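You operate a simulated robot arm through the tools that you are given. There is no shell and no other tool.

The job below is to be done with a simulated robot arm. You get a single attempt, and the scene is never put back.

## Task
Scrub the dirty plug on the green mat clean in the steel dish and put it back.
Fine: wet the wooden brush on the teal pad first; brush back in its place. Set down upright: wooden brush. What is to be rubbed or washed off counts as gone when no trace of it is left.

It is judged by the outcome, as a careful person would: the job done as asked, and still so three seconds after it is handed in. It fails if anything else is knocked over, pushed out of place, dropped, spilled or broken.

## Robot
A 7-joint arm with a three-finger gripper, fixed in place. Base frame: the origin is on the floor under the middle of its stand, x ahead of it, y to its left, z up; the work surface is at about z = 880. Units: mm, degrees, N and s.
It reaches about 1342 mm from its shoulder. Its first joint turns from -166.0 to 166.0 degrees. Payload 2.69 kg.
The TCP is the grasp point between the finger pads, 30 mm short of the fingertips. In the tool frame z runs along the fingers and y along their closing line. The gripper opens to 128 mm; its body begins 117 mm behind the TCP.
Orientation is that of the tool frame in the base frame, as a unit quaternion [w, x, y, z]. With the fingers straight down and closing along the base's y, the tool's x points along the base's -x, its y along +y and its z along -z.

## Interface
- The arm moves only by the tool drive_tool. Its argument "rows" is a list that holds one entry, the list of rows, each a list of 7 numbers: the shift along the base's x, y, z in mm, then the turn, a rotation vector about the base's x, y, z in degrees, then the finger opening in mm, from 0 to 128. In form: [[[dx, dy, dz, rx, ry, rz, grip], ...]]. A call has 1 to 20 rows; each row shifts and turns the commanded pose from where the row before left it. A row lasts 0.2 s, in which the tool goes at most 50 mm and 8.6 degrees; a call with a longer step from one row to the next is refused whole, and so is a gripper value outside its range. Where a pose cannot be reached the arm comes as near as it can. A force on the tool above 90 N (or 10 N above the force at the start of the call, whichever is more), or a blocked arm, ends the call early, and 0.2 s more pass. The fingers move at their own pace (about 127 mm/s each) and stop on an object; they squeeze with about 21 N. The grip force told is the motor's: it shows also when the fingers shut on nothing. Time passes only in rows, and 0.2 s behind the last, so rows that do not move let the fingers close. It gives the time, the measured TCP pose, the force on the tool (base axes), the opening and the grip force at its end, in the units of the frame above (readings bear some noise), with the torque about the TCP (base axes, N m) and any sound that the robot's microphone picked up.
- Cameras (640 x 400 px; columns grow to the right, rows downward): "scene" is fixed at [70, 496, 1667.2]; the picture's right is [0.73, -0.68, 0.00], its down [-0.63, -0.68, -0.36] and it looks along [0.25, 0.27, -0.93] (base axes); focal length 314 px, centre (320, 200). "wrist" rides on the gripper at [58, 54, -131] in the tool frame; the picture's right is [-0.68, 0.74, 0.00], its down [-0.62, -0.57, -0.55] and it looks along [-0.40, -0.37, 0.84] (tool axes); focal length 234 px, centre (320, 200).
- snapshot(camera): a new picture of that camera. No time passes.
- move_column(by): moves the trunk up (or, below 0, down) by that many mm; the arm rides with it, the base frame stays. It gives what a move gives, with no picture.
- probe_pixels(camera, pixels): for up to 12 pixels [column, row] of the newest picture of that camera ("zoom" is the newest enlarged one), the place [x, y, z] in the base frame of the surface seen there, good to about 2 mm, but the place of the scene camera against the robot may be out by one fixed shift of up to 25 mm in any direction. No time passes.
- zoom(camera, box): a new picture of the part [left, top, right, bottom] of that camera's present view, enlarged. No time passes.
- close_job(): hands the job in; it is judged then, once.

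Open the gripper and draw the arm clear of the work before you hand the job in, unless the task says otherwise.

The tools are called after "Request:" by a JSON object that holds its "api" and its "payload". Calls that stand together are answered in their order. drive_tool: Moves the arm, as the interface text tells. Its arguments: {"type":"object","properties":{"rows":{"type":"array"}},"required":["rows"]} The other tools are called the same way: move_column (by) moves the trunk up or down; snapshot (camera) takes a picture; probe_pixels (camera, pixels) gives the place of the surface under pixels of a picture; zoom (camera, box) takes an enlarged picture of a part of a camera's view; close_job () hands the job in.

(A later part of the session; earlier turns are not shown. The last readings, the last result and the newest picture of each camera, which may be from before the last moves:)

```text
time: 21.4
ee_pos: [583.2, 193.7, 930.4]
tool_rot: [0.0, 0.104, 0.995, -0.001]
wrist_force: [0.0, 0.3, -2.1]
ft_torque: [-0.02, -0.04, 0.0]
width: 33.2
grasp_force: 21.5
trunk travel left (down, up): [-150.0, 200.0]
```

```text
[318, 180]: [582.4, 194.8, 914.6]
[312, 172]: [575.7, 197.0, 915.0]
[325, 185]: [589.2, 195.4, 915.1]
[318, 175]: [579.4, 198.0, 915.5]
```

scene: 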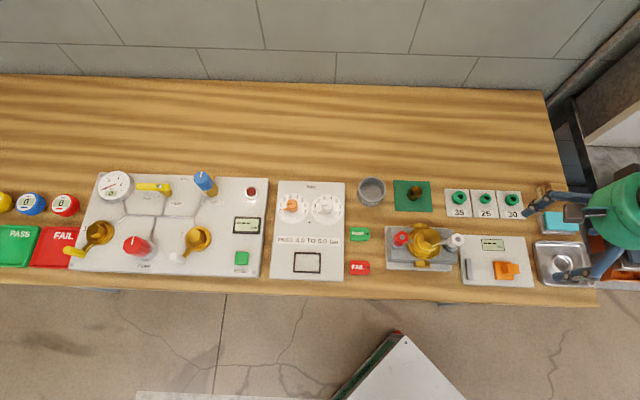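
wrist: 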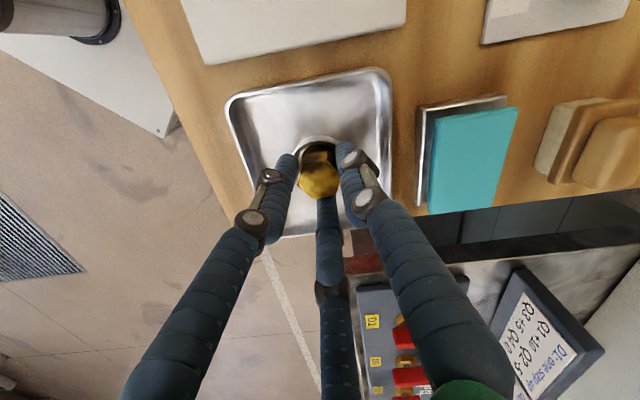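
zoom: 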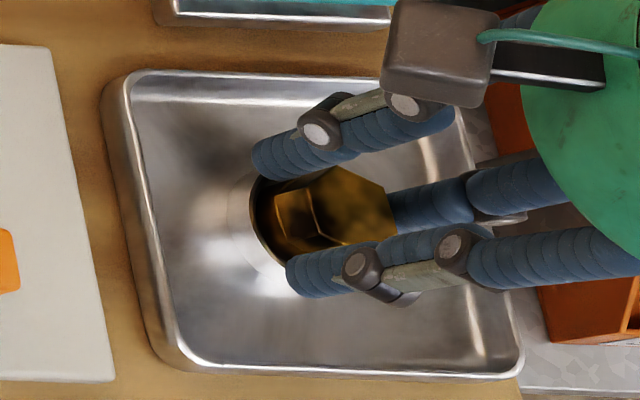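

The plug top is at ~915, so it sits within ~0.7 mm of the dish floor. I lower 0.7 mm, open just enough to release, then lift away.

Request:
{"api": "drive_tool", "payload": {"rows": [[[0, 0, -0.7, 0, 0, 0, 15], [0, 0, 0, 0, 0, 0, 15], [0, 0, 0, 0, 0, 0, 38], [0, 0, 0, 0, 0, 0, 42], [0, 0, 1, 0, 0, 0, 48], [0, 0, 4, 0, 0, 0, 56], [0, 0, 10, 0, 0, 0, 60], [0, 0, 20, 0, 0, 0, 60], [0, 0, 40, 0, 0, 0, 60], [0, 0, 40, 0, 0, 0, 60]]]}}

Request:
{"api": "snapshot", "payload": {"camera": "wrist"}}

Request:
{"api": "zoom", "payload": {"camera": "wrist", "box": [260, 90, 380, 190]}}

Request:
{"api": "zoom", "payload": {"camera": "scene", "box": [530, 230, 600, 290]}}

```text
time: 23.6
ee_pos: [579.6, 192.5, 1043.2]
tool_rot: [0.0, 0.104, 0.995, 0.0]
wrist_force: [-0.2, -0.5, -0.4]
ft_torque: [-0.01, 0.01, -0.03]
width: 60.1
grasp_force: 0.0
trunk travel left (down, up): [-150.0, 200.0]
```

```text
taken
```

wrist: 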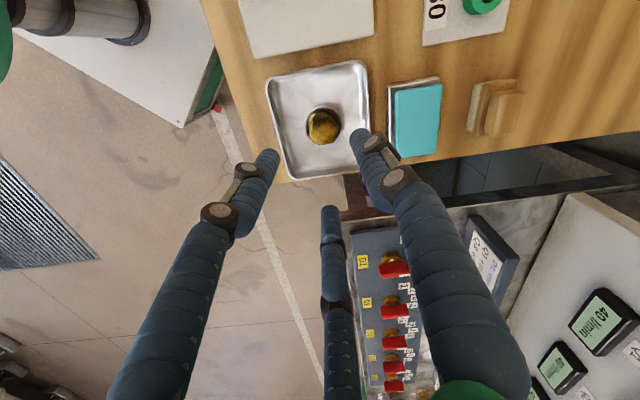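

```text
4.00 times, centred on (320, 140) of wrist
```

zoom: 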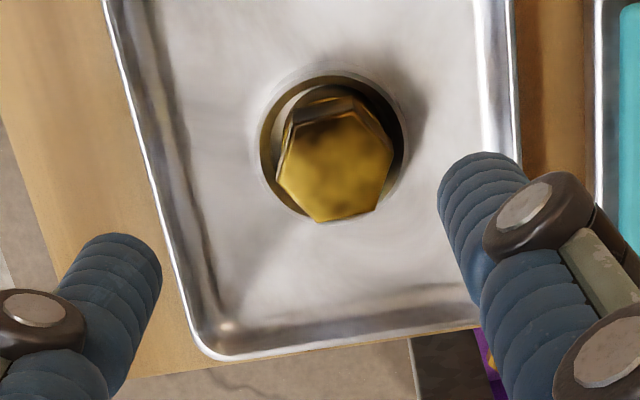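

```text
6.67 times, centred on (565, 260) of scene
```

zoom: 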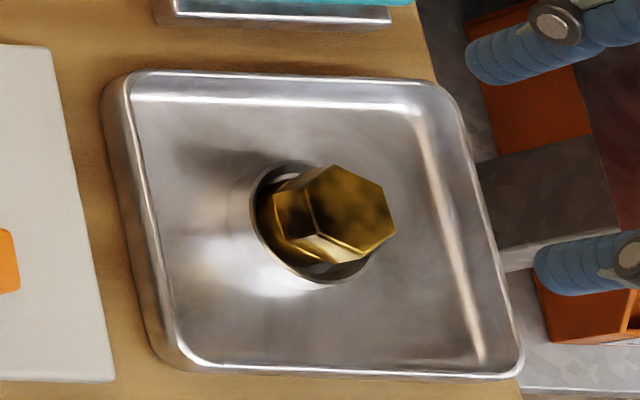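

The plug is seated in the ring. Now to the brush: I rotate the tool a further -32° (to -44°) so its x axis lies along the brush's long axis, and move to view it closely.

Request:
{"api": "drive_tool", "payload": {"rows": [[[15, 25, 0, 0, 0, -4, 128], [20, 29, 0, 0, 0, -4, 128], [20, 29, 0, 0, 0, -4, 128], [20, 29, 0, 0, 0, -4, 128], [20, 29, 0, 0, 0, -4, 128], [20, 29, 0, 0, 0, -4, 128], [20, 29, -10, 0, 0, -4, 128], [4, 1, -20, 0, 0, -4, 128], [0, 0, 0, 0, 0, 0, 128]]]}}

Request:
{"api": "snapshot", "payload": {"camera": "wrist"}}

Request:
{"api": "zoom", "payload": {"camera": "wrist", "box": [260, 140, 380, 240]}}

```text
time: 25.6
ee_pos: [720.9, 395.6, 1014.1]
tool_rot: [-0.001, 0.375, 0.927, 0.001]
wrist_force: [0.5, 1.2, -0.7]
ft_torque: [-0.01, 0.04, -0.02]
width: 127.8
grasp_force: 0.1
trunk travel left (down, up): [-150.0, 200.0]
```

```text
taken
```

wrist: 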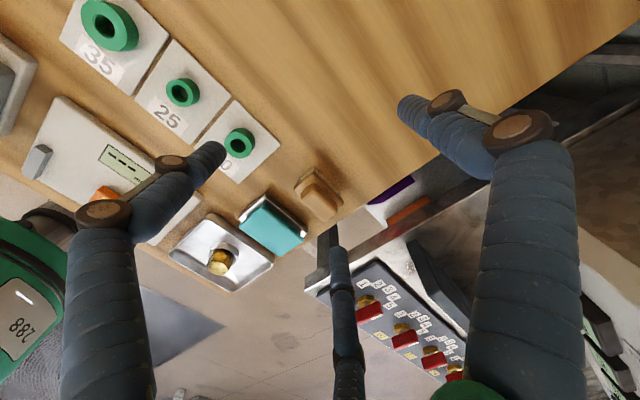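

```text
4.00 times, centred on (320, 190) of wrist
```

zoom: 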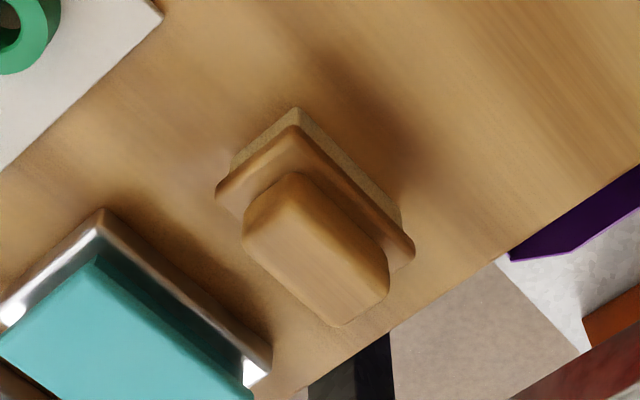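

I probe the brush's block corners (218,192), (293,130), (412,250) and ridge outline in the zoom.

Request:
{"api": "probe_pixels", "payload": {"camera": "zoom", "pixels": [[222, 192], [293, 132], [408, 250], [280, 182], [255, 222], [270, 235], [380, 280], [343, 315], [250, 235], [320, 250], [360, 240], [300, 185]]}}

Request:
{"api": "probe_pixels", "payload": {"camera": "zoom", "pixels": [[295, 190], [310, 180], [345, 215], [385, 262], [265, 195], [255, 200], [248, 215], [235, 160], [297, 112], [400, 220], [350, 170], [218, 198]]}}

```text
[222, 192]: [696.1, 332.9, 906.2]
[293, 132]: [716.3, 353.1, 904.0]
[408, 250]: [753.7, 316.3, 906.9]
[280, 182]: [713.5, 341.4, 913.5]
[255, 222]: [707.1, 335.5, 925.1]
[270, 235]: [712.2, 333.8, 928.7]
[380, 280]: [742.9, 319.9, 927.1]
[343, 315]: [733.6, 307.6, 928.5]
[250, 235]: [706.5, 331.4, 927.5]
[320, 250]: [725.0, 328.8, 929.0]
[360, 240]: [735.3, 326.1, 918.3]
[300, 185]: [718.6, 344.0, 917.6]
```

```text
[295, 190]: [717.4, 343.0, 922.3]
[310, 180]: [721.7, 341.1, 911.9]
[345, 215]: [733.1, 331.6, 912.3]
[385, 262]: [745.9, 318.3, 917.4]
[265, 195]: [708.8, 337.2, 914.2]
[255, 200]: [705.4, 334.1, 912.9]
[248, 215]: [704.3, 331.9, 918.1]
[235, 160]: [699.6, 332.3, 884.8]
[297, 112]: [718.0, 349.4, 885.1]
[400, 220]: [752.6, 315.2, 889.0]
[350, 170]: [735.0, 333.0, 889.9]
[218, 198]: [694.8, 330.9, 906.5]
```

Brush: block centre ≈ (724.6, 323.9), long axis at about -45°, ridge ≈ 42×22 mm, top z≈929. I move above it, offset ~5 mm away from the thumb side, turn the last -1° and narrow the opening to 76.

Request:
{"api": "drive_tool", "payload": {"rows": [[[0, -25, 0, 0, 0, -1, 76], [0, -25, 0, 0, 0, 0, 76], [0, -25, -15, 0, 0, 0, 76], [0, 0, -15, 0, 0, 0, 76], [0, 0, 0, 0, 0, 0, 76]]]}}

Request:
{"api": "snapshot", "payload": {"camera": "wrist"}}

Request:
{"api": "zoom", "payload": {"camera": "wrist", "box": [240, 80, 400, 200]}}

Request:
{"api": "zoom", "payload": {"camera": "scene", "box": [500, 140, 600, 240]}}

```text
time: 26.8
ee_pos: [721.2, 319.0, 983.7]
tool_rot: [0.0, 0.383, 0.924, 0.0]
wrist_force: [-0.2, 0.3, -1.1]
ft_torque: [-0.03, 0.04, -0.04]
width: 76.4
grasp_force: 0.0
trunk travel left (down, up): [-150.0, 200.0]
```

```text
taken
```

wrist: 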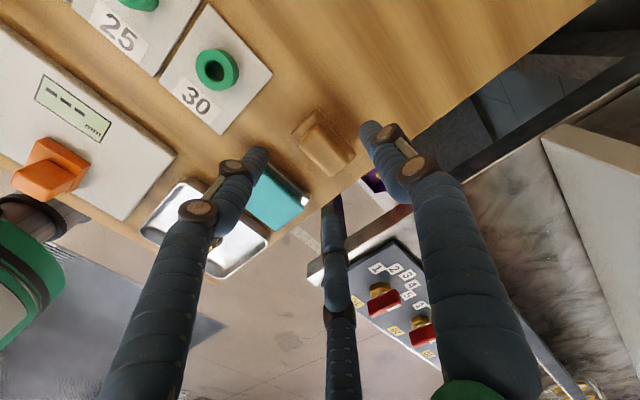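

```text
3.33 times, centred on (320, 140) of wrist
```

zoom: 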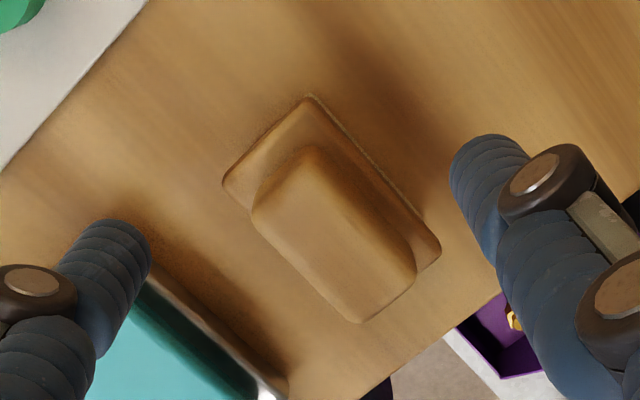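

```text
4.00 times, centred on (550, 190) of scene
```

zoom: 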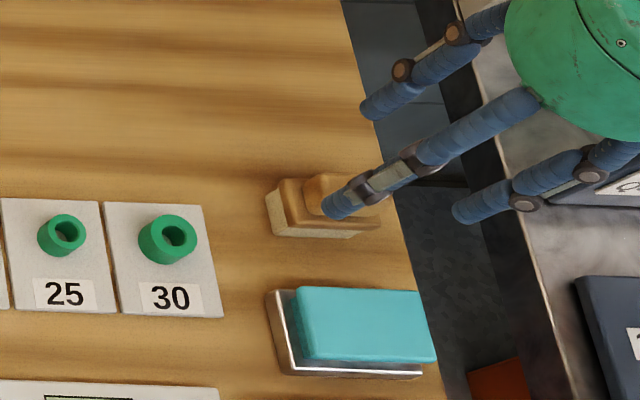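

I re-measure the brush from directly above for its exact home pose (block corners zoom (225,183), (308,98), (438,250)).

Request:
{"api": "probe_pixels", "payload": {"camera": "zoom", "pixels": [[227, 183], [306, 100], [436, 250], [418, 268], [240, 205], [265, 140], [372, 170], [405, 205], [310, 150], [412, 262], [360, 318], [255, 215]]}}

Request:
{"api": "probe_pixels", "payload": {"camera": "zoom", "pixels": [[330, 230], [300, 165], [400, 270], [355, 310], [265, 210], [320, 160], [375, 215], [345, 185], [280, 250], [310, 285], [285, 165], [268, 180]]}}

```text
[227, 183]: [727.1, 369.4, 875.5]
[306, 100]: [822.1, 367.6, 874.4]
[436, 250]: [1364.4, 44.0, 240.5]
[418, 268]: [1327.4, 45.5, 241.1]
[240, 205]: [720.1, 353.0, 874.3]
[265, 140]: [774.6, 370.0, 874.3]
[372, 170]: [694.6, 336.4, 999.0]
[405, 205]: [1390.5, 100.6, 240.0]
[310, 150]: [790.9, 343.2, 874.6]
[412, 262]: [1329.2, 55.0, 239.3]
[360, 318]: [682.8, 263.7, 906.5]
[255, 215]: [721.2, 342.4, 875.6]
```

```text
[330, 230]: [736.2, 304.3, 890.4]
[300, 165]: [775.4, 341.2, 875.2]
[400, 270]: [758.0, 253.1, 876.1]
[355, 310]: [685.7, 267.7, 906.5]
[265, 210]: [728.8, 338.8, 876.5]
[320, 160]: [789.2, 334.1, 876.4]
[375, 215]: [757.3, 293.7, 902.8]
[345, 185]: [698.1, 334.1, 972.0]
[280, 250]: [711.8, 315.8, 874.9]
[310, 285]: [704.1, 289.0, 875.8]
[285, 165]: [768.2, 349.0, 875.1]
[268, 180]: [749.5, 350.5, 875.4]
```

The newest zoom was the scene one, so I retake the wrist zoom and probe again.

Request:
{"api": "zoom", "payload": {"camera": "wrist", "box": [240, 80, 400, 200]}}

Request:
{"api": "probe_pixels", "payload": {"camera": "zoom", "pixels": [[227, 183], [306, 100], [436, 250], [418, 268], [240, 205], [265, 140], [372, 170], [405, 205], [310, 150], [412, 262], [360, 318], [255, 215]]}}

Request:
{"api": "probe_pixels", "payload": {"camera": "zoom", "pixels": [[330, 230], [300, 165], [400, 270], [355, 310], [265, 210], [320, 160], [375, 215], [345, 185], [280, 250], [310, 285], [285, 165], [268, 180]]}}

```text
3.33 times, centred on (320, 140) of wrist
```

zoom: 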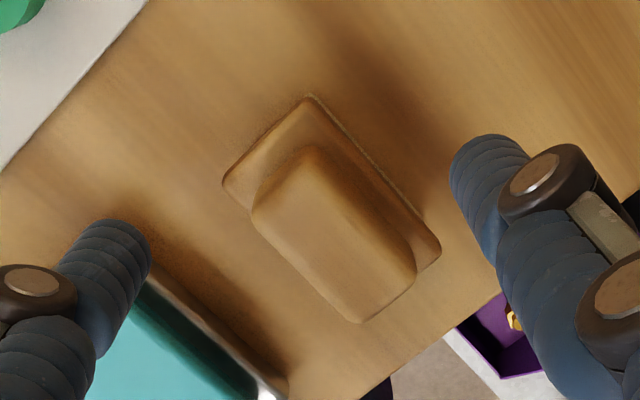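

```text
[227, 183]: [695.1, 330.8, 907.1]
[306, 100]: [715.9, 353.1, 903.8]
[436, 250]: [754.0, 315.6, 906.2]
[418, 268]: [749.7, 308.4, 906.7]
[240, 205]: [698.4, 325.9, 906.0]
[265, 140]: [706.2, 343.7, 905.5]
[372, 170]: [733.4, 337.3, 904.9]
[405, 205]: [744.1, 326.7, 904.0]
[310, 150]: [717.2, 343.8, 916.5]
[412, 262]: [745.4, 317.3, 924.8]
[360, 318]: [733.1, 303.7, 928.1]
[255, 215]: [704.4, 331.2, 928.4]
```

```text
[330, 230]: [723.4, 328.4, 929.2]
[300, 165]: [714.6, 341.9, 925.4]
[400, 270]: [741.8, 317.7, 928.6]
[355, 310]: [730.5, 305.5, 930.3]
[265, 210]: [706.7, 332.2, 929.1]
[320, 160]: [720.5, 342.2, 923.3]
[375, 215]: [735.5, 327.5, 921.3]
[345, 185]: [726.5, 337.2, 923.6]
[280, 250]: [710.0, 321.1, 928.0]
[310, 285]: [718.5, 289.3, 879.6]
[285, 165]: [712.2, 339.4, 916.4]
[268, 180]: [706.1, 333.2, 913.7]
```

Home pose of the brush: centre (724.6, 323.3), axis -44.6°. I descend to TCP z≈940 so the tips stay just above the block, then close on the ridge.

Request:
{"api": "drive_tool", "payload": {"rows": [[[0, 0, -20, 0, 0, 0, 76], [0, 0, -15, 0, 0, 0, 76], [0, 0, -8.5, 0, 0, 0, 76], [0, 0, 0, 0, 0, 0, 60], [0, 0, 0, 0, 0, 0, 46], [0, 0, 0, 0, 0, 0, 40], [0, 0, 0, 0, 0, 0, 36], [0, 0, 0, 0, 0, 0, 30]]]}}

Request:
{"api": "snapshot", "payload": {"camera": "wrist"}}

Request:
{"api": "zoom", "payload": {"camera": "wrist", "box": [240, 100, 400, 220]}}

```text
time: 28.6
ee_pos: [722.8, 320.6, 942.4]
tool_rot: [0.0, 0.382, 0.924, 0.0]
wrist_force: [-0.4, -0.3, 0.0]
ft_torque: [0.0, -0.04, 0.01]
width: 30.7
grasp_force: 0.8
trunk travel left (down, up): [-150.0, 200.0]
```

```text
taken
```

wrist: 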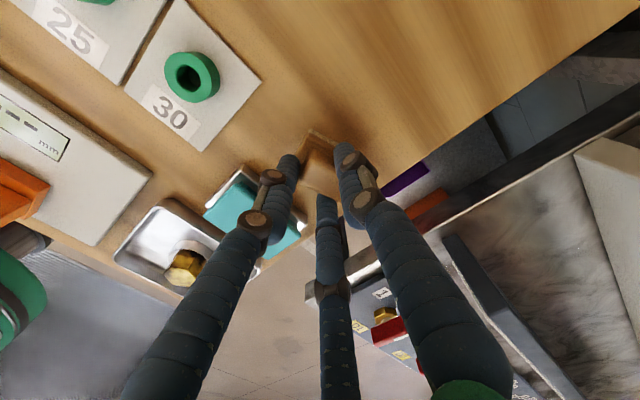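

```text
3.33 times, centred on (320, 160) of wrist
```

zoom: 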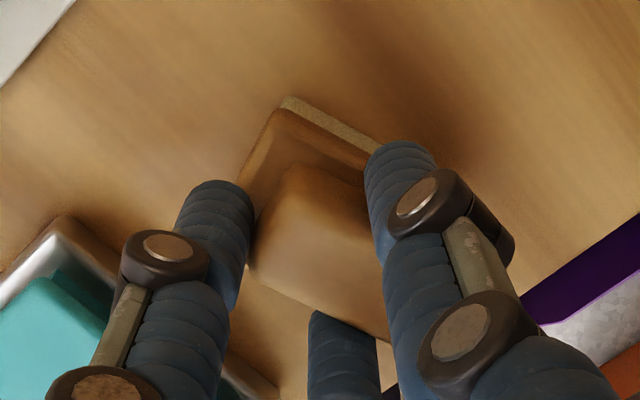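

The brush seems to have twisted a bit under the closing fingers and the force is still low (0.8 N). I measure its present orientation before deciding.

Request:
{"api": "probe_pixels", "payload": {"camera": "zoom", "pixels": [[245, 182], [278, 112], [370, 160], [255, 200], [290, 100], [375, 145], [260, 260], [380, 325], [300, 170], [360, 190], [315, 250], [270, 215]]}}

```text
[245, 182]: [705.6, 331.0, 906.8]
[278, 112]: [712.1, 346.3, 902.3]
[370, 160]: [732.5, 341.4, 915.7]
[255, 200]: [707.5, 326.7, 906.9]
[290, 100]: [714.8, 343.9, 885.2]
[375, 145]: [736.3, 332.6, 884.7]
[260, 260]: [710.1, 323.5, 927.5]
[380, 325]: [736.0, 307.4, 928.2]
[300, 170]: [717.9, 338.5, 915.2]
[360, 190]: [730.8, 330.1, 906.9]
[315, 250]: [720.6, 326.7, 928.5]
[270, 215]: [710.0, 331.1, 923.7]
```

Closing across the long side is an unstable three-jaw grip: the brush turned to about -30°. I'll open, measure it again, and re-grasp with one finger on the ridge's end and the other two on its long sides, which is stable.

Request:
{"api": "drive_tool", "payload": {"rows": [[[0, 0, 0, 0, 0, 0, 50], [0, 0, 0, 0, 0, 0, 80], [0, 0, 25, 0, 0, 0, 80], [0, 0, 25, 0, 0, 0, 80], [0, 0, 0, 0, 0, 0, 80]]]}}

Request:
{"api": "snapshot", "payload": {"camera": "wrist"}}

Request:
{"api": "zoom", "payload": {"camera": "wrist", "box": [240, 80, 400, 200]}}

```text
time: 29.8
ee_pos: [720.4, 319.3, 992.6]
tool_rot: [0.0, 0.383, 0.924, 0.0]
wrist_force: [-0.6, 0.2, 1.3]
ft_torque: [0.02, -0.05, 0.01]
width: 80.2
grasp_force: 0.0
trunk travel left (down, up): [-150.0, 200.0]
```

```text
taken
```

wrist: 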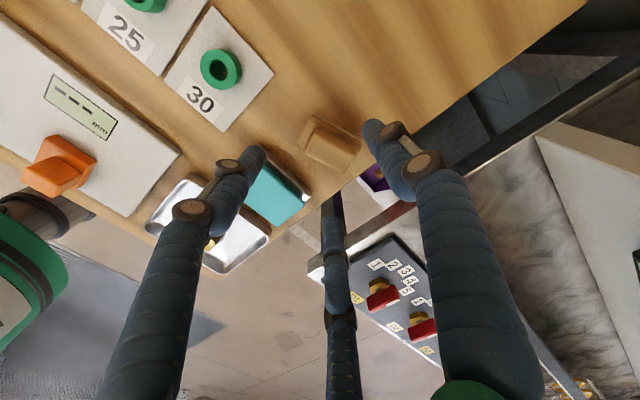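

```text
3.33 times, centred on (320, 140) of wrist
```

zoom: 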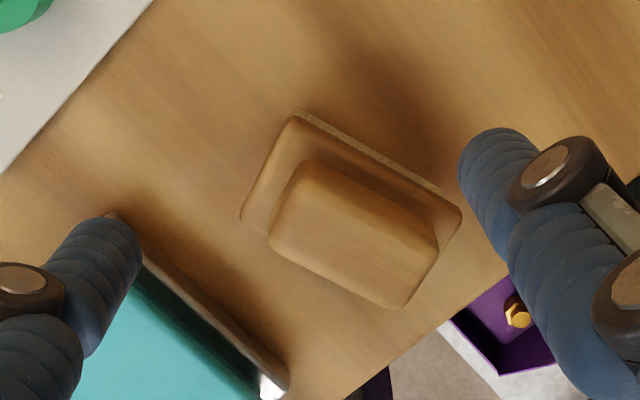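

Request:
{"api": "probe_pixels", "payload": {"camera": "zoom", "pixels": [[243, 218], [292, 118], [459, 210], [446, 242], [320, 128], [420, 185], [300, 180], [430, 240], [395, 300], [275, 240], [350, 225], [350, 180]]}}

```text
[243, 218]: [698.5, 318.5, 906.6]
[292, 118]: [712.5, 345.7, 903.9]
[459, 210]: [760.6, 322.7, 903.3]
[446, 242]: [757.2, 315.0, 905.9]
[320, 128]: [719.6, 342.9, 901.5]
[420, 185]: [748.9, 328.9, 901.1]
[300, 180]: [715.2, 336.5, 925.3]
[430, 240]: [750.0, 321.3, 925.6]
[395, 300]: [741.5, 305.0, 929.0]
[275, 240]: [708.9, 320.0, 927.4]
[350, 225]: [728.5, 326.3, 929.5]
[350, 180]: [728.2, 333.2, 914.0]
```

The brush now has its centre at about (729.3, 320.7), axis -26°. I rotate the tool -11° so the fingers point at 154° (ridge end) and 34°/-86° (long sides), shift, and descend.

Request:
{"api": "drive_tool", "payload": {"rows": [[[1.5, 1.8, 0, 0, 0, -5.5, 80], [1.5, 1.8, 0, 0, 0, -5.5, 80], [0, 0, -20, 0, 0, 0, 80], [0, 0, -20, 0, 0, 0, 80], [0, 0, -10, 0, 0, 0, 80], [0, 0, 0, 0, 0, 0, 60], [0, 0, 0, 0, 0, 0, 46], [0, 0, 0, 0, 0, 0, 38]]]}}

Request:
{"api": "snapshot", "payload": {"camera": "wrist"}}

Request:
{"api": "zoom", "payload": {"camera": "wrist", "box": [240, 100, 400, 220]}}

```text
time: 31.6
ee_pos: [726.0, 321.9, 940.3]
tool_rot: [0.001, 0.469, 0.883, 0.0]
wrist_force: [-0.9, 0.1, -1.4]
ft_torque: [-0.03, 0.02, 0.0]
width: 37.7
grasp_force: 0.0
trunk travel left (down, up): [-150.0, 200.0]
```

```text
taken
```

wrist: 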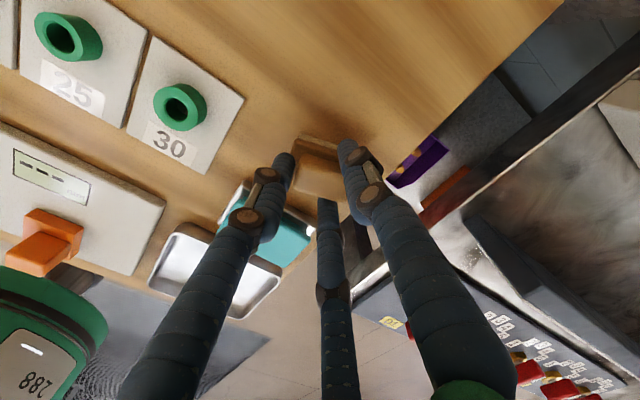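

```text
3.33 times, centred on (320, 160) of wrist
```

zoom: 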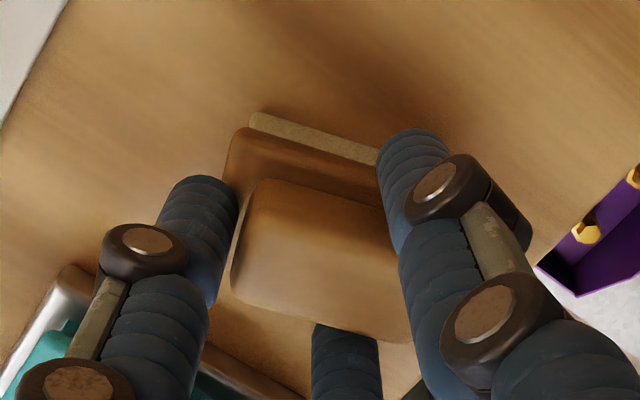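

The layout is right: left finger faces the ridge's end, the other two its long sides. I close to grip.

Request:
{"api": "drive_tool", "payload": {"rows": [[[0, 0, 0, 0, 0, 0, 34], [0, 0, 0, 0, 0, 0, 30], [0, 0, 0, 0, 0, 0, 26], [0, 0, 0, 0, 0, 0, 22]]]}}

Request:
{"api": "snapshot", "payload": {"camera": "wrist"}}

Request:
{"api": "zoom", "payload": {"camera": "wrist", "box": [240, 100, 400, 220]}}

```text
time: 32.6
ee_pos: [726.4, 321.9, 940.2]
tool_rot: [0.001, 0.469, 0.883, 0.0]
wrist_force: [-0.2, 0.0, -0.3]
ft_torque: [-0.02, 0.02, 0.01]
width: 28.8
grasp_force: 21.3
trunk travel left (down, up): [-150.0, 200.0]
```

```text
taken
```

wrist: 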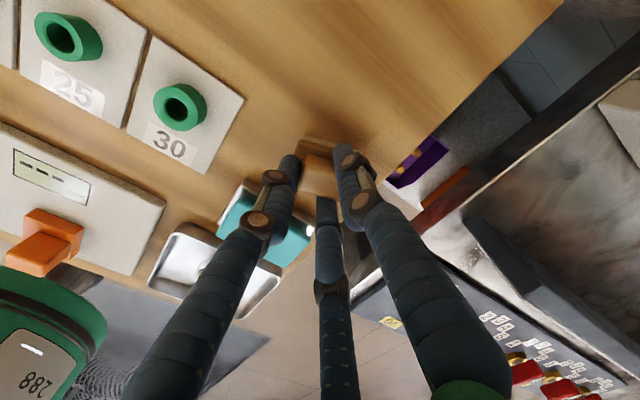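

```text
3.33 times, centred on (320, 160) of wrist
```

zoom: 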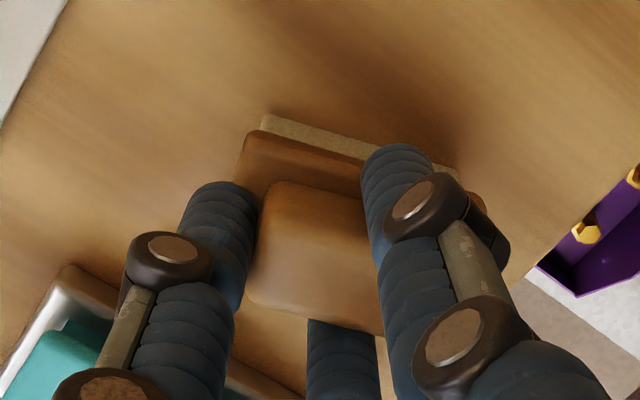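

Firm now: 21.3 N at 28.8 mm with the brush still square. I lift and check.

Request:
{"api": "drive_tool", "payload": {"rows": [[[0, 0, 4, 0, 0, 0, 20], [0, 0, 10, 0, 0, 0, 20], [0, 0, 25, 0, 0, 0, 20], [0, 0, 40, 0, 0, 0, 20], [0, 0, 0, 0, 0, 0, 20]]]}}

Request:
{"api": "snapshot", "payload": {"camera": "wrist"}}

Request:
{"api": "zoom", "payload": {"camera": "scene", "box": [500, 120, 640, 240]}}

Request:
{"api": "zoom", "payload": {"camera": "wrist", "box": [240, 100, 400, 220]}}

```text
time: 33.8
ee_pos: [724.7, 322.8, 1019.5]
tool_rot: [0.0, 0.47, 0.883, 0.001]
wrist_force: [0.3, -1.2, 0.2]
ft_torque: [0.02, -0.05, -0.01]
width: 29.0
grasp_force: 20.8
trunk travel left (down, up): [-150.0, 200.0]
```

```text
taken
```

wrist: 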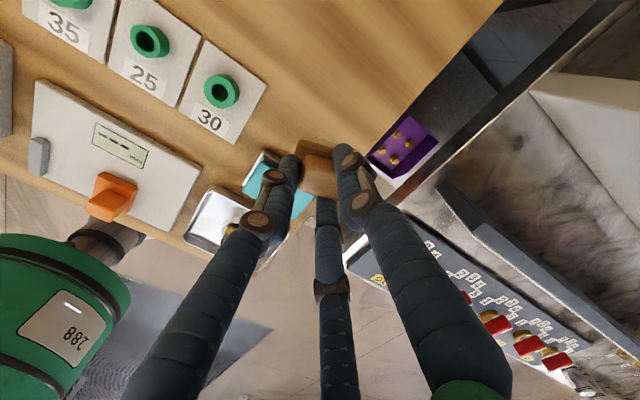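

```text
3.33 times, centred on (570, 180) of scene
```

zoom: 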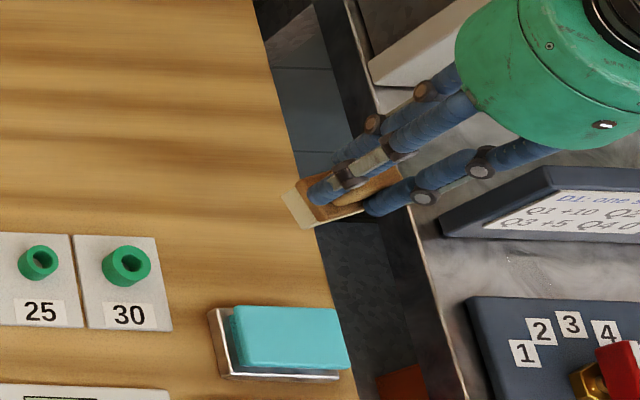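

```text
3.33 times, centred on (320, 160) of wrist
```

zoom: 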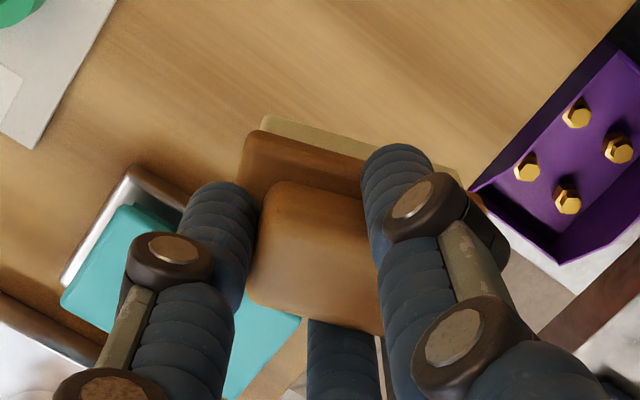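

Brush is up and level. I measure its pose in the hand.

Request:
{"api": "probe_pixels", "payload": {"camera": "zoom", "pixels": [[240, 185], [260, 135], [355, 160], [470, 200], [265, 118], [360, 140], [455, 175], [270, 200], [255, 290], [375, 325], [315, 250], [350, 200]]}}

```text
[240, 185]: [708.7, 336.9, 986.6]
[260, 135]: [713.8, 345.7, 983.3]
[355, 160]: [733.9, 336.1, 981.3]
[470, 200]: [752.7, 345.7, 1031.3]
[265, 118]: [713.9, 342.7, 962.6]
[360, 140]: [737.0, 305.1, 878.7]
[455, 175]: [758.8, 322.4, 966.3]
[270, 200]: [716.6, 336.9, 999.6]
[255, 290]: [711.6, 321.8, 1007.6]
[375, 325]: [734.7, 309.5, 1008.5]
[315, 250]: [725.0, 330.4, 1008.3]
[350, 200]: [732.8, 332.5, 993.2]
```

The brush sits in the hand with axis -26°, bottom ≈ 60.7 mm below TCP and centre ≈ 5.6 mm off TCP along its axis. I rotate -19° to align with the teal pad and move over the pad centre (662, 264), stopping ~12 mm above it.

Request:
{"api": "drive_tool", "payload": {"rows": [[[-5, -5, 0, 0, 0, -5, 20], [-20, -16, 0, 0, 0, -5, 20], [-20, -16, 0, 0, 0, -5, 20], [-16.7, -13.8, 0, 0, 0, -4, 20], [-5, -4, -10, 0, 0, 0, 20], [0, 0, -15, 0, 0, 0, 20], [0, 0, -11, 0, 0, 0, 20], [0, 0, 0, 0, 0, 0, 20]]]}}

Request:
{"api": "snapshot", "payload": {"camera": "wrist"}}

Request:
{"api": "zoom", "payload": {"camera": "scene", "box": [510, 170, 630, 290]}}

Request:
{"api": "zoom", "payload": {"camera": "wrist", "box": [240, 90, 400, 210]}}

```text
time: 35.6
ee_pos: [655.8, 268.2, 983.5]
tool_rot: [0.0, 0.609, 0.793, 0.0]
wrist_force: [-0.2, -0.2, -1.2]
ft_torque: [-0.01, 0.01, -0.01]
width: 28.8
grasp_force: 20.6
trunk travel left (down, up): [-150.0, 200.0]
```

```text
taken
```

wrist: 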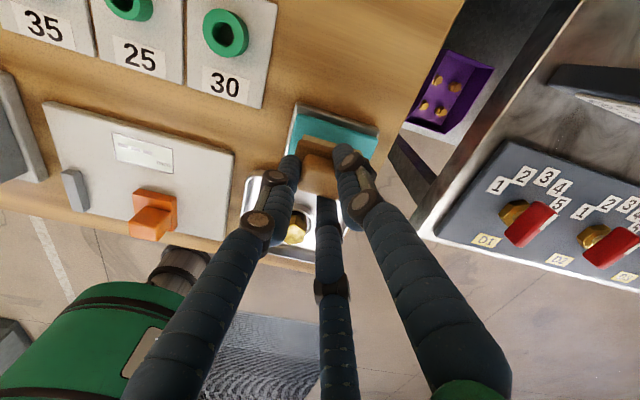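

```text
3.33 times, centred on (570, 230) of scene
```

zoom: 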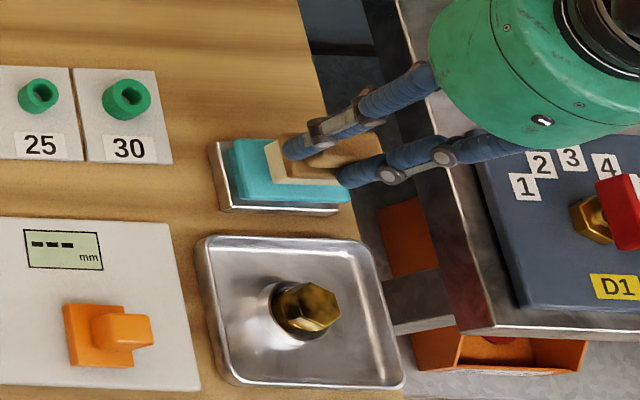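

```text
3.33 times, centred on (320, 150) of wrist
```

zoom: 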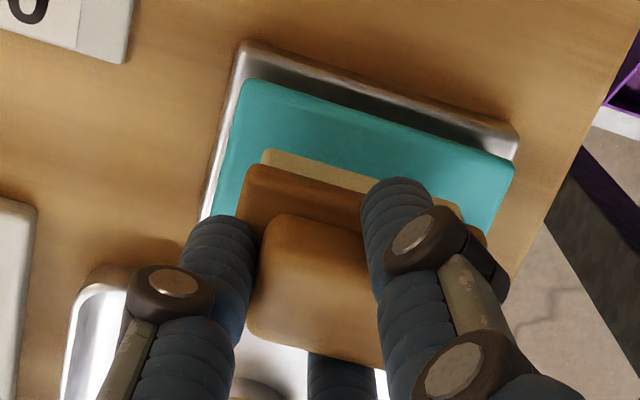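

I check the alignment of the bristles over the pad.

Request:
{"api": "probe_pixels", "payload": {"camera": "zoom", "pixels": [[250, 85], [510, 172], [380, 130], [268, 152], [350, 170], [462, 208], [255, 170], [240, 225], [315, 280], [240, 150], [490, 215], [215, 210]]}}

```text
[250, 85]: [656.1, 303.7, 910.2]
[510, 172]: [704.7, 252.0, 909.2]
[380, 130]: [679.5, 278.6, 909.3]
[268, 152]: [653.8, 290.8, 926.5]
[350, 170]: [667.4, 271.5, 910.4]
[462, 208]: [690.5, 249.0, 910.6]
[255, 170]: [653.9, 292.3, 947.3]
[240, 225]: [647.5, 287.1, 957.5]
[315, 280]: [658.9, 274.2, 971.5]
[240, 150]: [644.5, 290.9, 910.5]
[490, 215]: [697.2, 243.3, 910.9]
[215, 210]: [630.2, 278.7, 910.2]
```

Nearly centred; I shift (+2, +0.7) and lower onto the pad in small steps, watching the force.

Request:
{"api": "drive_tool", "payload": {"rows": [[[2, 0.7, 0, 0, 0, 0, 20], [0, 0, -4, 0, 0, 0, 20], [0, 0, -4, 0, 0, 0, 20], [0, 0, -3, 0, 0, 0, 20], [0, 0, -1, 0, 0, 0, 20], [0, 0, 0, 0, 0, 0, 20]]]}}

```text
time: 37.0
ee_pos: [662.2, 269.7, 971.2]
tool_rot: [0.0, 0.609, 0.793, 0.001]
wrist_force: [0.3, -0.8, -0.1]
ft_torque: [0.01, -0.02, 0.03]
width: 28.9
grasp_force: 21.2
trunk travel left (down, up): [-150.0, 200.0]
```

Request:
{"api": "drive_tool", "payload": {"rows": [[[0, 0, -1, 0, 0, 0, 20], [0, 0, -1, 0, 0, 0, 20], [0, 0, 0, 0, 0, 0, 20]]]}}

Request:
{"api": "zoom", "payload": {"camera": "scene", "box": [530, 195, 600, 245]}}

```text
time: 37.8
ee_pos: [659.8, 269.6, 970.0]
tool_rot: [-0.001, 0.609, 0.793, -0.001]
wrist_force: [0.4, 0.0, 0.0]
ft_torque: [0.0, 0.03, -0.01]
width: 28.7
grasp_force: 21.1
trunk travel left (down, up): [-150.0, 200.0]
```

```text
8.00 times, centred on (565, 220) of scene
```

zoom: 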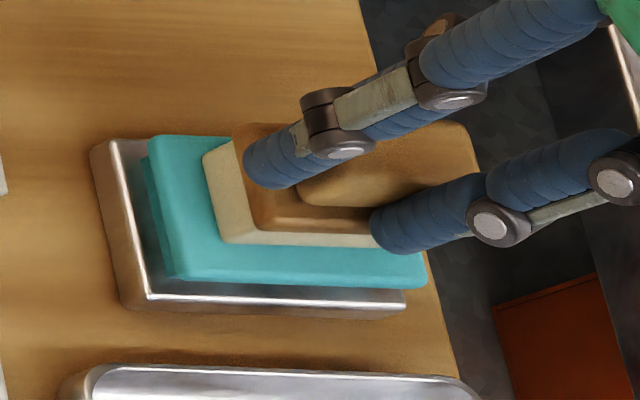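

Very near contact, hardly any force yet. I press in 1 mm steps.

Request:
{"api": "drive_tool", "payload": {"rows": [[[0, 0, -1, 0, 0, 0, 20], [0, 0, -1, 0, 0, 0, 20], [0, 0, 0, 0, 0, 0, 20]]]}}

```text
time: 38.6
ee_pos: [660.6, 269.3, 967.2]
tool_rot: [0.0, 0.609, 0.793, 0.0]
wrist_force: [0.6, -0.1, 0.3]
ft_torque: [0.0, 0.0, -0.02]
width: 28.7
grasp_force: 21.0
trunk travel left (down, up): [-150.0, 200.0]
```

Request:
{"api": "zoom", "payload": {"camera": "scene", "box": [530, 195, 600, 245]}}

Request:
{"api": "snapshot", "payload": {"camera": "wrist"}}

Request:
{"api": "zoom", "payload": {"camera": "wrist", "box": [240, 90, 400, 210]}}

Request:
{"api": "probe_pixels", "payload": {"camera": "zoom", "pixels": [[268, 152], [350, 175], [255, 170], [315, 280], [380, 130], [275, 180]]}}

```text
8.00 times, centred on (565, 220) of scene
```

zoom: 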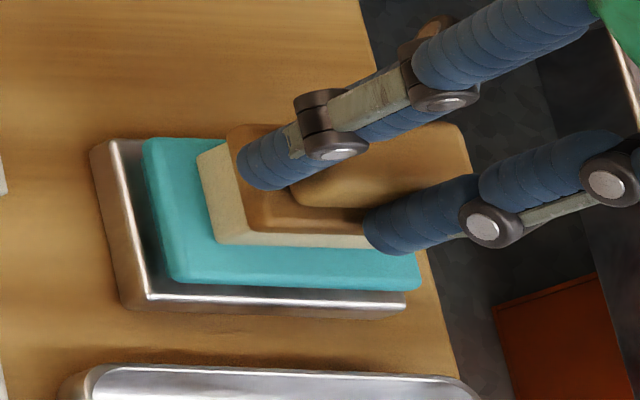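

```text
taken
```

wrist: 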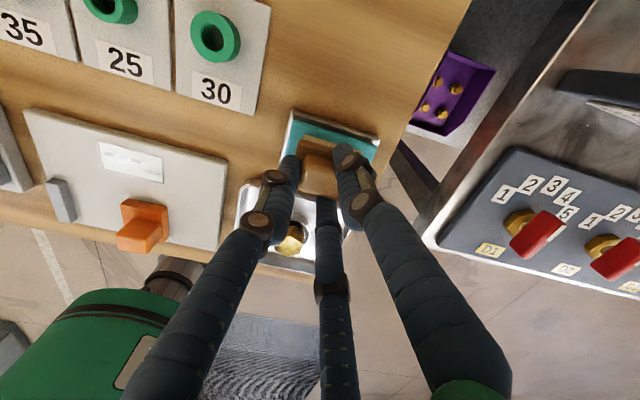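

```text
3.33 times, centred on (320, 150) of wrist
```

zoom: 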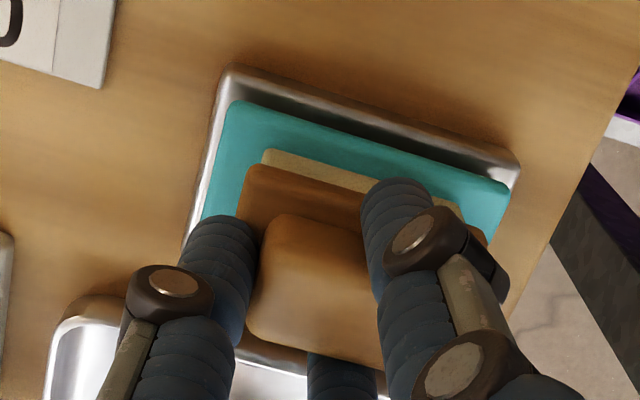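

```text
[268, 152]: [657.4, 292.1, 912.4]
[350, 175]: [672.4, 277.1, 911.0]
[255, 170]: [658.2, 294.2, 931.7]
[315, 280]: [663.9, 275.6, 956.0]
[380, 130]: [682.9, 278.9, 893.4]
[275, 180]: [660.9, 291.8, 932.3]
```

Request:
{"api": "probe_pixels", "payload": {"camera": "zoom", "pixels": [[240, 130], [300, 140], [350, 150], [420, 165], [470, 185], [495, 200], [310, 160], [330, 165], [340, 172], [225, 180], [235, 105], [505, 190]]}}

```text
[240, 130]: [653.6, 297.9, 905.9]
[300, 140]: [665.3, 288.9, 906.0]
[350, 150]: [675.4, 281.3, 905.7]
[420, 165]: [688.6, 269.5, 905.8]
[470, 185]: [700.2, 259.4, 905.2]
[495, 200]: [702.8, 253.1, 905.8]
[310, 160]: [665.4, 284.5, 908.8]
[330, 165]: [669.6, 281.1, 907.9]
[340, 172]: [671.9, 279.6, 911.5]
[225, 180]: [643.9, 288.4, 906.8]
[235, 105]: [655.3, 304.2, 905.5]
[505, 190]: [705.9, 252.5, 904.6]
```

The pad top has gone down from 910.3 to 905.8 under the brush, so it is soft and in contact. I press a little deeper and hold with a small rub to soak the bristles.

Request:
{"api": "drive_tool", "payload": {"rows": [[[0, 0, -1, 0, 0, 0, 20], [0, 0, -1, 0, 0, 0, 20], [0, 0, 0, 0, 0, 0, 20], [0, 0, 0, 0, 0, 0, 20], [3, -3, 0, 0, 0, 0, 20], [-3, 3, 0, 0, 0, 0, 20], [-3, 3, 0, 0, 0, 0, 20], [3, -3, 0, 0, 0, 0, 20], [0, 0, 0, 0, 0, 0, 20]]]}}

Request:
{"api": "snapshot", "payload": {"camera": "wrist"}}

Request:
{"api": "zoom", "payload": {"camera": "scene", "box": [530, 195, 600, 245]}}

Request:
{"api": "zoom", "payload": {"camera": "wrist", "box": [240, 90, 400, 210]}}

```text
time: 40.6
ee_pos: [662.3, 267.8, 966.0]
tool_rot: [0.0, 0.609, 0.793, 0.0]
wrist_force: [0.7, -0.3, 1.0]
ft_torque: [-0.01, -0.01, 0.01]
width: 28.6
grasp_force: 20.8
trunk travel left (down, up): [-150.0, 200.0]
```

```text
taken
```

wrist: 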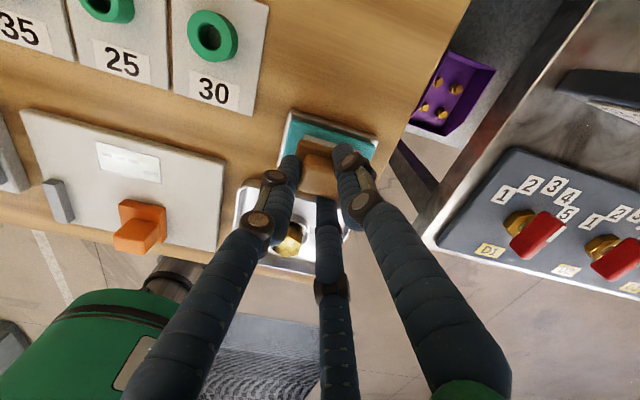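

```text
8.00 times, centred on (565, 220) of scene
```

zoom: 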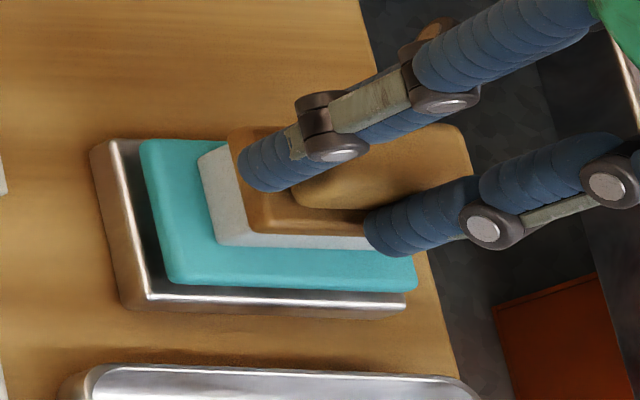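

```text
3.33 times, centred on (320, 150) of wrist
```

zoom: 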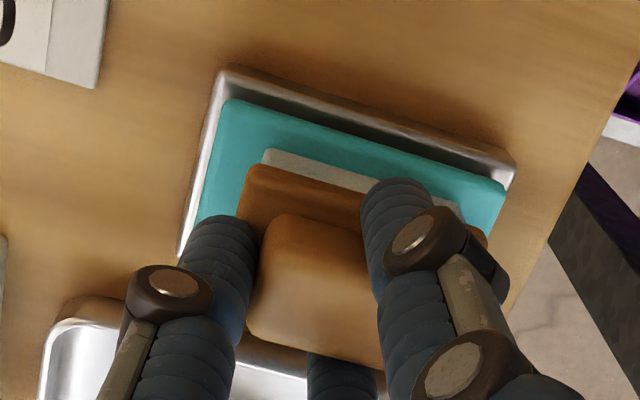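

The bristles turned from beige to grey – wet. I lift off and carry the brush over the plug in the dish, staying ~15 mm above its top.

Request:
{"api": "drive_tool", "payload": {"rows": [[[0, 0, 5, 0, 0, 0, 20], [0, 0, 15, 0, 0, 0, 20], [0, 0, 20, 0, 0, 0, 20], [-20, -17, 5, 0, 0, 0, 20], [-25, -21, 0, 0, 0, 0, 20], [-25, -21, 0, 0, 0, 0, 20], [-12, -11, -5, 0, 0, 0, 20], [0, 0, -10, 0, 0, 0, 20], [0, 0, -5, 0, 0, 0, 20], [0, 0, 0, 0, 0, 0, 20]]]}}

Request:
{"api": "snapshot", "payload": {"camera": "wrist"}}

Request:
{"api": "zoom", "payload": {"camera": "scene", "box": [520, 200, 620, 300]}}

Request:
{"api": "zoom", "payload": {"camera": "wrist", "box": [240, 90, 400, 210]}}

```text
time: 42.8
ee_pos: [579.3, 198.4, 991.7]
tool_rot: [0.0, 0.609, 0.793, 0.0]
wrist_force: [-0.2, -0.3, -0.2]
ft_torque: [-0.03, -0.01, -0.02]
width: 28.7
grasp_force: 20.6
trunk travel left (down, up): [-150.0, 200.0]
```

```text
taken
```

wrist: 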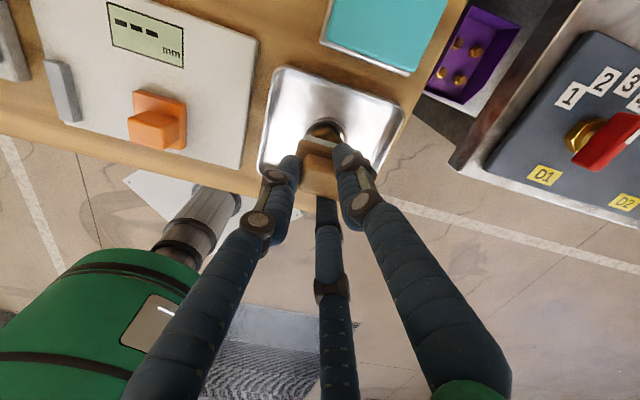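

```text
4.00 times, centred on (570, 250) of scene
```

zoom: 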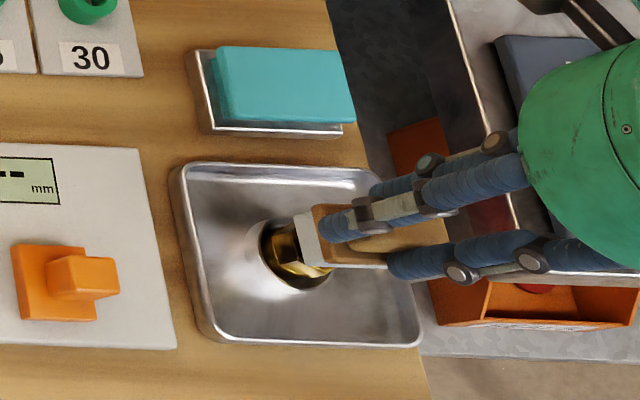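

```text
3.33 times, centred on (320, 150) of wrist
```

zoom: 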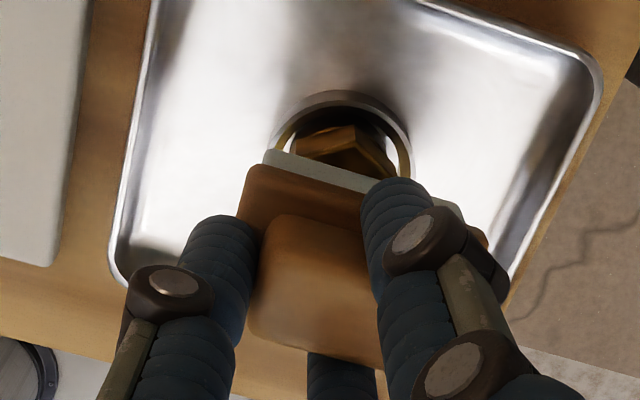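

The brush is over the plug. I lower it in steps toward its top face (z≈914.5), watching force.

Request:
{"api": "drive_tool", "payload": {"rows": [[[0, 0, -5, 0, 0, 0, 20], [0, 0, -5, 0, 0, 0, 20], [0, 0, -3, 0, 0, 0, 20], [0, 0, -1, 0, 0, 0, 20], [0, 0, 0, 0, 0, 0, 20]]]}}

```text
time: 44.0
ee_pos: [578.7, 199.8, 977.4]
tool_rot: [0.0, 0.609, 0.793, 0.0]
wrist_force: [0.5, 0.3, -1.6]
ft_torque: [-0.01, -0.01, -0.07]
width: 28.6
grasp_force: 21.1
trunk travel left (down, up): [-150.0, 200.0]
```

Request:
{"api": "drive_tool", "payload": {"rows": [[[0, 0, -1, 0, 0, 0, 20], [0, 0, -1, 0, 0, 0, 20], [0, 0, 0, 0, 0, 0, 20]]]}}

```text
time: 44.8
ee_pos: [579.3, 198.7, 975.7]
tool_rot: [0.001, 0.609, 0.793, 0.0]
wrist_force: [-0.9, 1.5, 11.4]
ft_torque: [0.1, 0.05, 0.02]
width: 28.9
grasp_force: 20.7
trunk travel left (down, up): [-150.0, 200.0]
```

Contact with 11 N. I do gentle strokes along the brush axis and across, keeping this height.

Request:
{"api": "drive_tool", "payload": {"rows": [[[3, -3, 0.3, 0, 0, 0, 20], [4, -4, 0, 0, 0, 0, 20], [-4, 4, 0, 0, 0, 0, 20], [-4, 4, 0, 0, 0, 0, 20], [-4, 4, 0, 0, 0, 0, 20], [-3, 3, 0, 0, 0, 0, 20], [4, -4, 0, 0, 0, 0, 20], [4, -4, 0, 0, 0, 0, 20], [3, -3, 0, 0, 0, 0, 20], [4, -4, 0, 0, 0, 0, 20], [-4, 4, 0, 0, 0, 0, 20], [-3, 3, 0, 0, 0, 0, 20], [0, 0, 0, 0, 0, 0, 20]]]}}

Request:
{"api": "snapshot", "payload": {"camera": "wrist"}}

Request:
{"api": "zoom", "payload": {"camera": "scene", "box": [530, 220, 600, 290]}}

Request:
{"api": "zoom", "payload": {"camera": "wrist", "box": [240, 90, 400, 210]}}

```text
time: 47.6
ee_pos: [576.5, 200.2, 975.7]
tool_rot: [0.0, 0.608, 0.794, 0.0]
wrist_force: [1.6, 0.3, 9.0]
ft_torque: [0.0, -0.04, -0.01]
width: 28.5
grasp_force: 20.9
trunk travel left (down, up): [-150.0, 200.0]
```

```text
taken
```

wrist: 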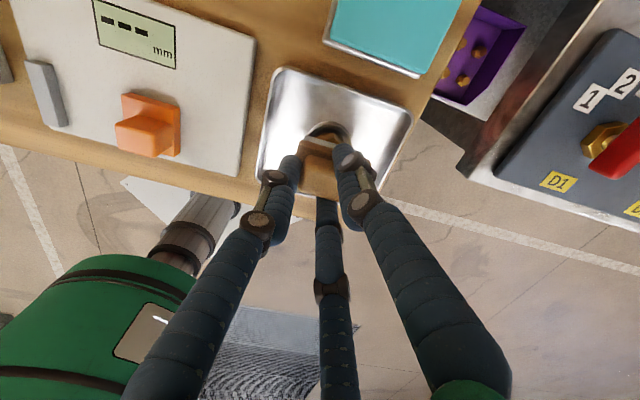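

```text
5.71 times, centred on (565, 255) of scene
```

zoom: 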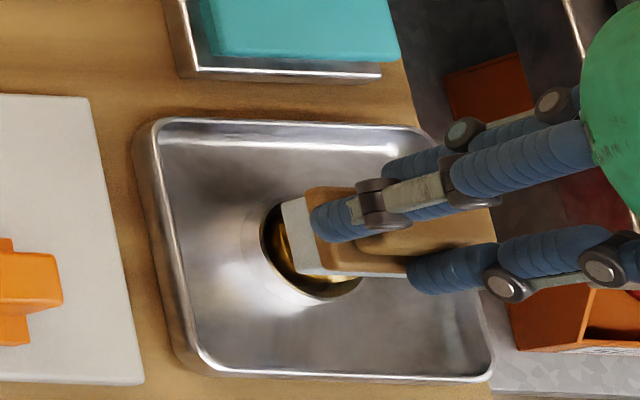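

```text
3.33 times, centred on (320, 150) of wrist
```

zoom: 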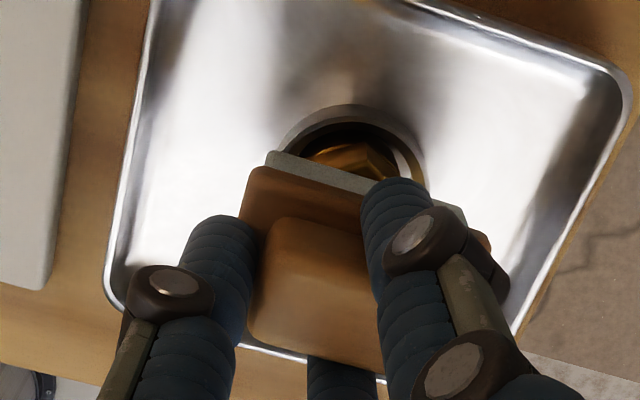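

The strokes work without disturbing anything. I add cross strokes and more rubbing, then lift to inspect.

Request:
{"api": "drive_tool", "payload": {"rows": [[[3, 3, 0, 0, 0, 0, 20], [3, 3, 0, 0, 0, 0, 20], [-3, -3, 0, 0, 0, 0, 20], [-3, -3, 0, 0, 0, 0, 20], [-3, -3, 0, 0, 0, 0, 20], [-3, -3, 0, 0, 0, 0, 20], [3, 3, 0, 0, 0, 0, 20], [3, 3, 0, 0, 0, 0, 20], [5, -5, 0, 0, 0, 0, 20], [4, -4, 0, 0, 0, 0, 20], [-5, 5, 0, 0, 0, 0, 20], [-4, 4, 0, 0, 0, 0, 20], [-5, 5, 0, 0, 0, 0, 20], [-3, 3, 0, 0, 0, 0, 20], [5, -5, 0, 0, 0, 0, 20], [3, -3, 0, 0, 0, 0, 20], [0, 0, 0, 0, 0, 0, 20]]]}}

Request:
{"api": "drive_tool", "payload": {"rows": [[[0, 0, 5, 0, 0, 0, 20], [0, 0, 20, 0, 0, 0, 20], [0, 0, 30, 0, 0, 0, 20], [20, 20, 10, 0, 0, 0, 20], [20, 20, 0, 0, 0, 0, 20], [10, 10, 0, 0, 0, 0, 20], [0, 0, 0, 0, 0, 0, 20]]]}}

Request:
{"api": "snapshot", "payload": {"camera": "scene"}}

Request:
{"api": "zoom", "payload": {"camera": "scene", "box": [535, 235, 595, 285]}}

Request:
{"api": "snapshot", "payload": {"camera": "wrist"}}

```text
time: 51.2
ee_pos: [579.3, 199.4, 975.2]
tool_rot: [0.001, 0.609, 0.793, 0.001]
wrist_force: [-1.1, 1.7, 11.9]
ft_torque: [0.09, 0.06, 0.04]
width: 28.8
grasp_force: 21.5
trunk travel left (down, up): [-150.0, 200.0]
```

```text
time: 52.8
ee_pos: [627.1, 248.2, 1039.1]
tool_rot: [0.001, 0.609, 0.793, 0.0]
wrist_force: [-0.2, 0.4, -0.5]
ft_torque: [-0.06, -0.02, 0.02]
width: 28.5
grasp_force: 21.0
trunk travel left (down, up): [-150.0, 200.0]
```

```text
taken
```

scene: 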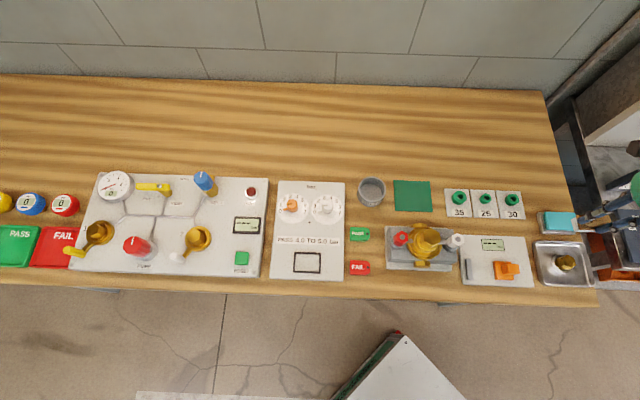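

```text
8.00 times, centred on (565, 260) of scene
```

zoom: 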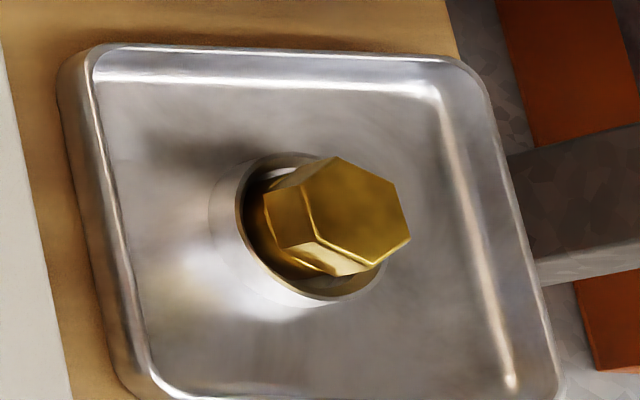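

```text
taken
```

wrist: 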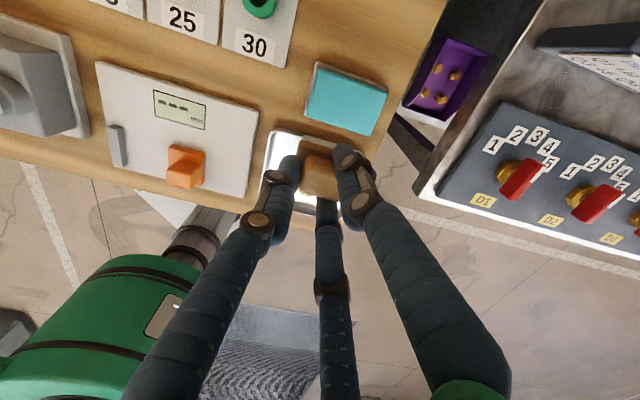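

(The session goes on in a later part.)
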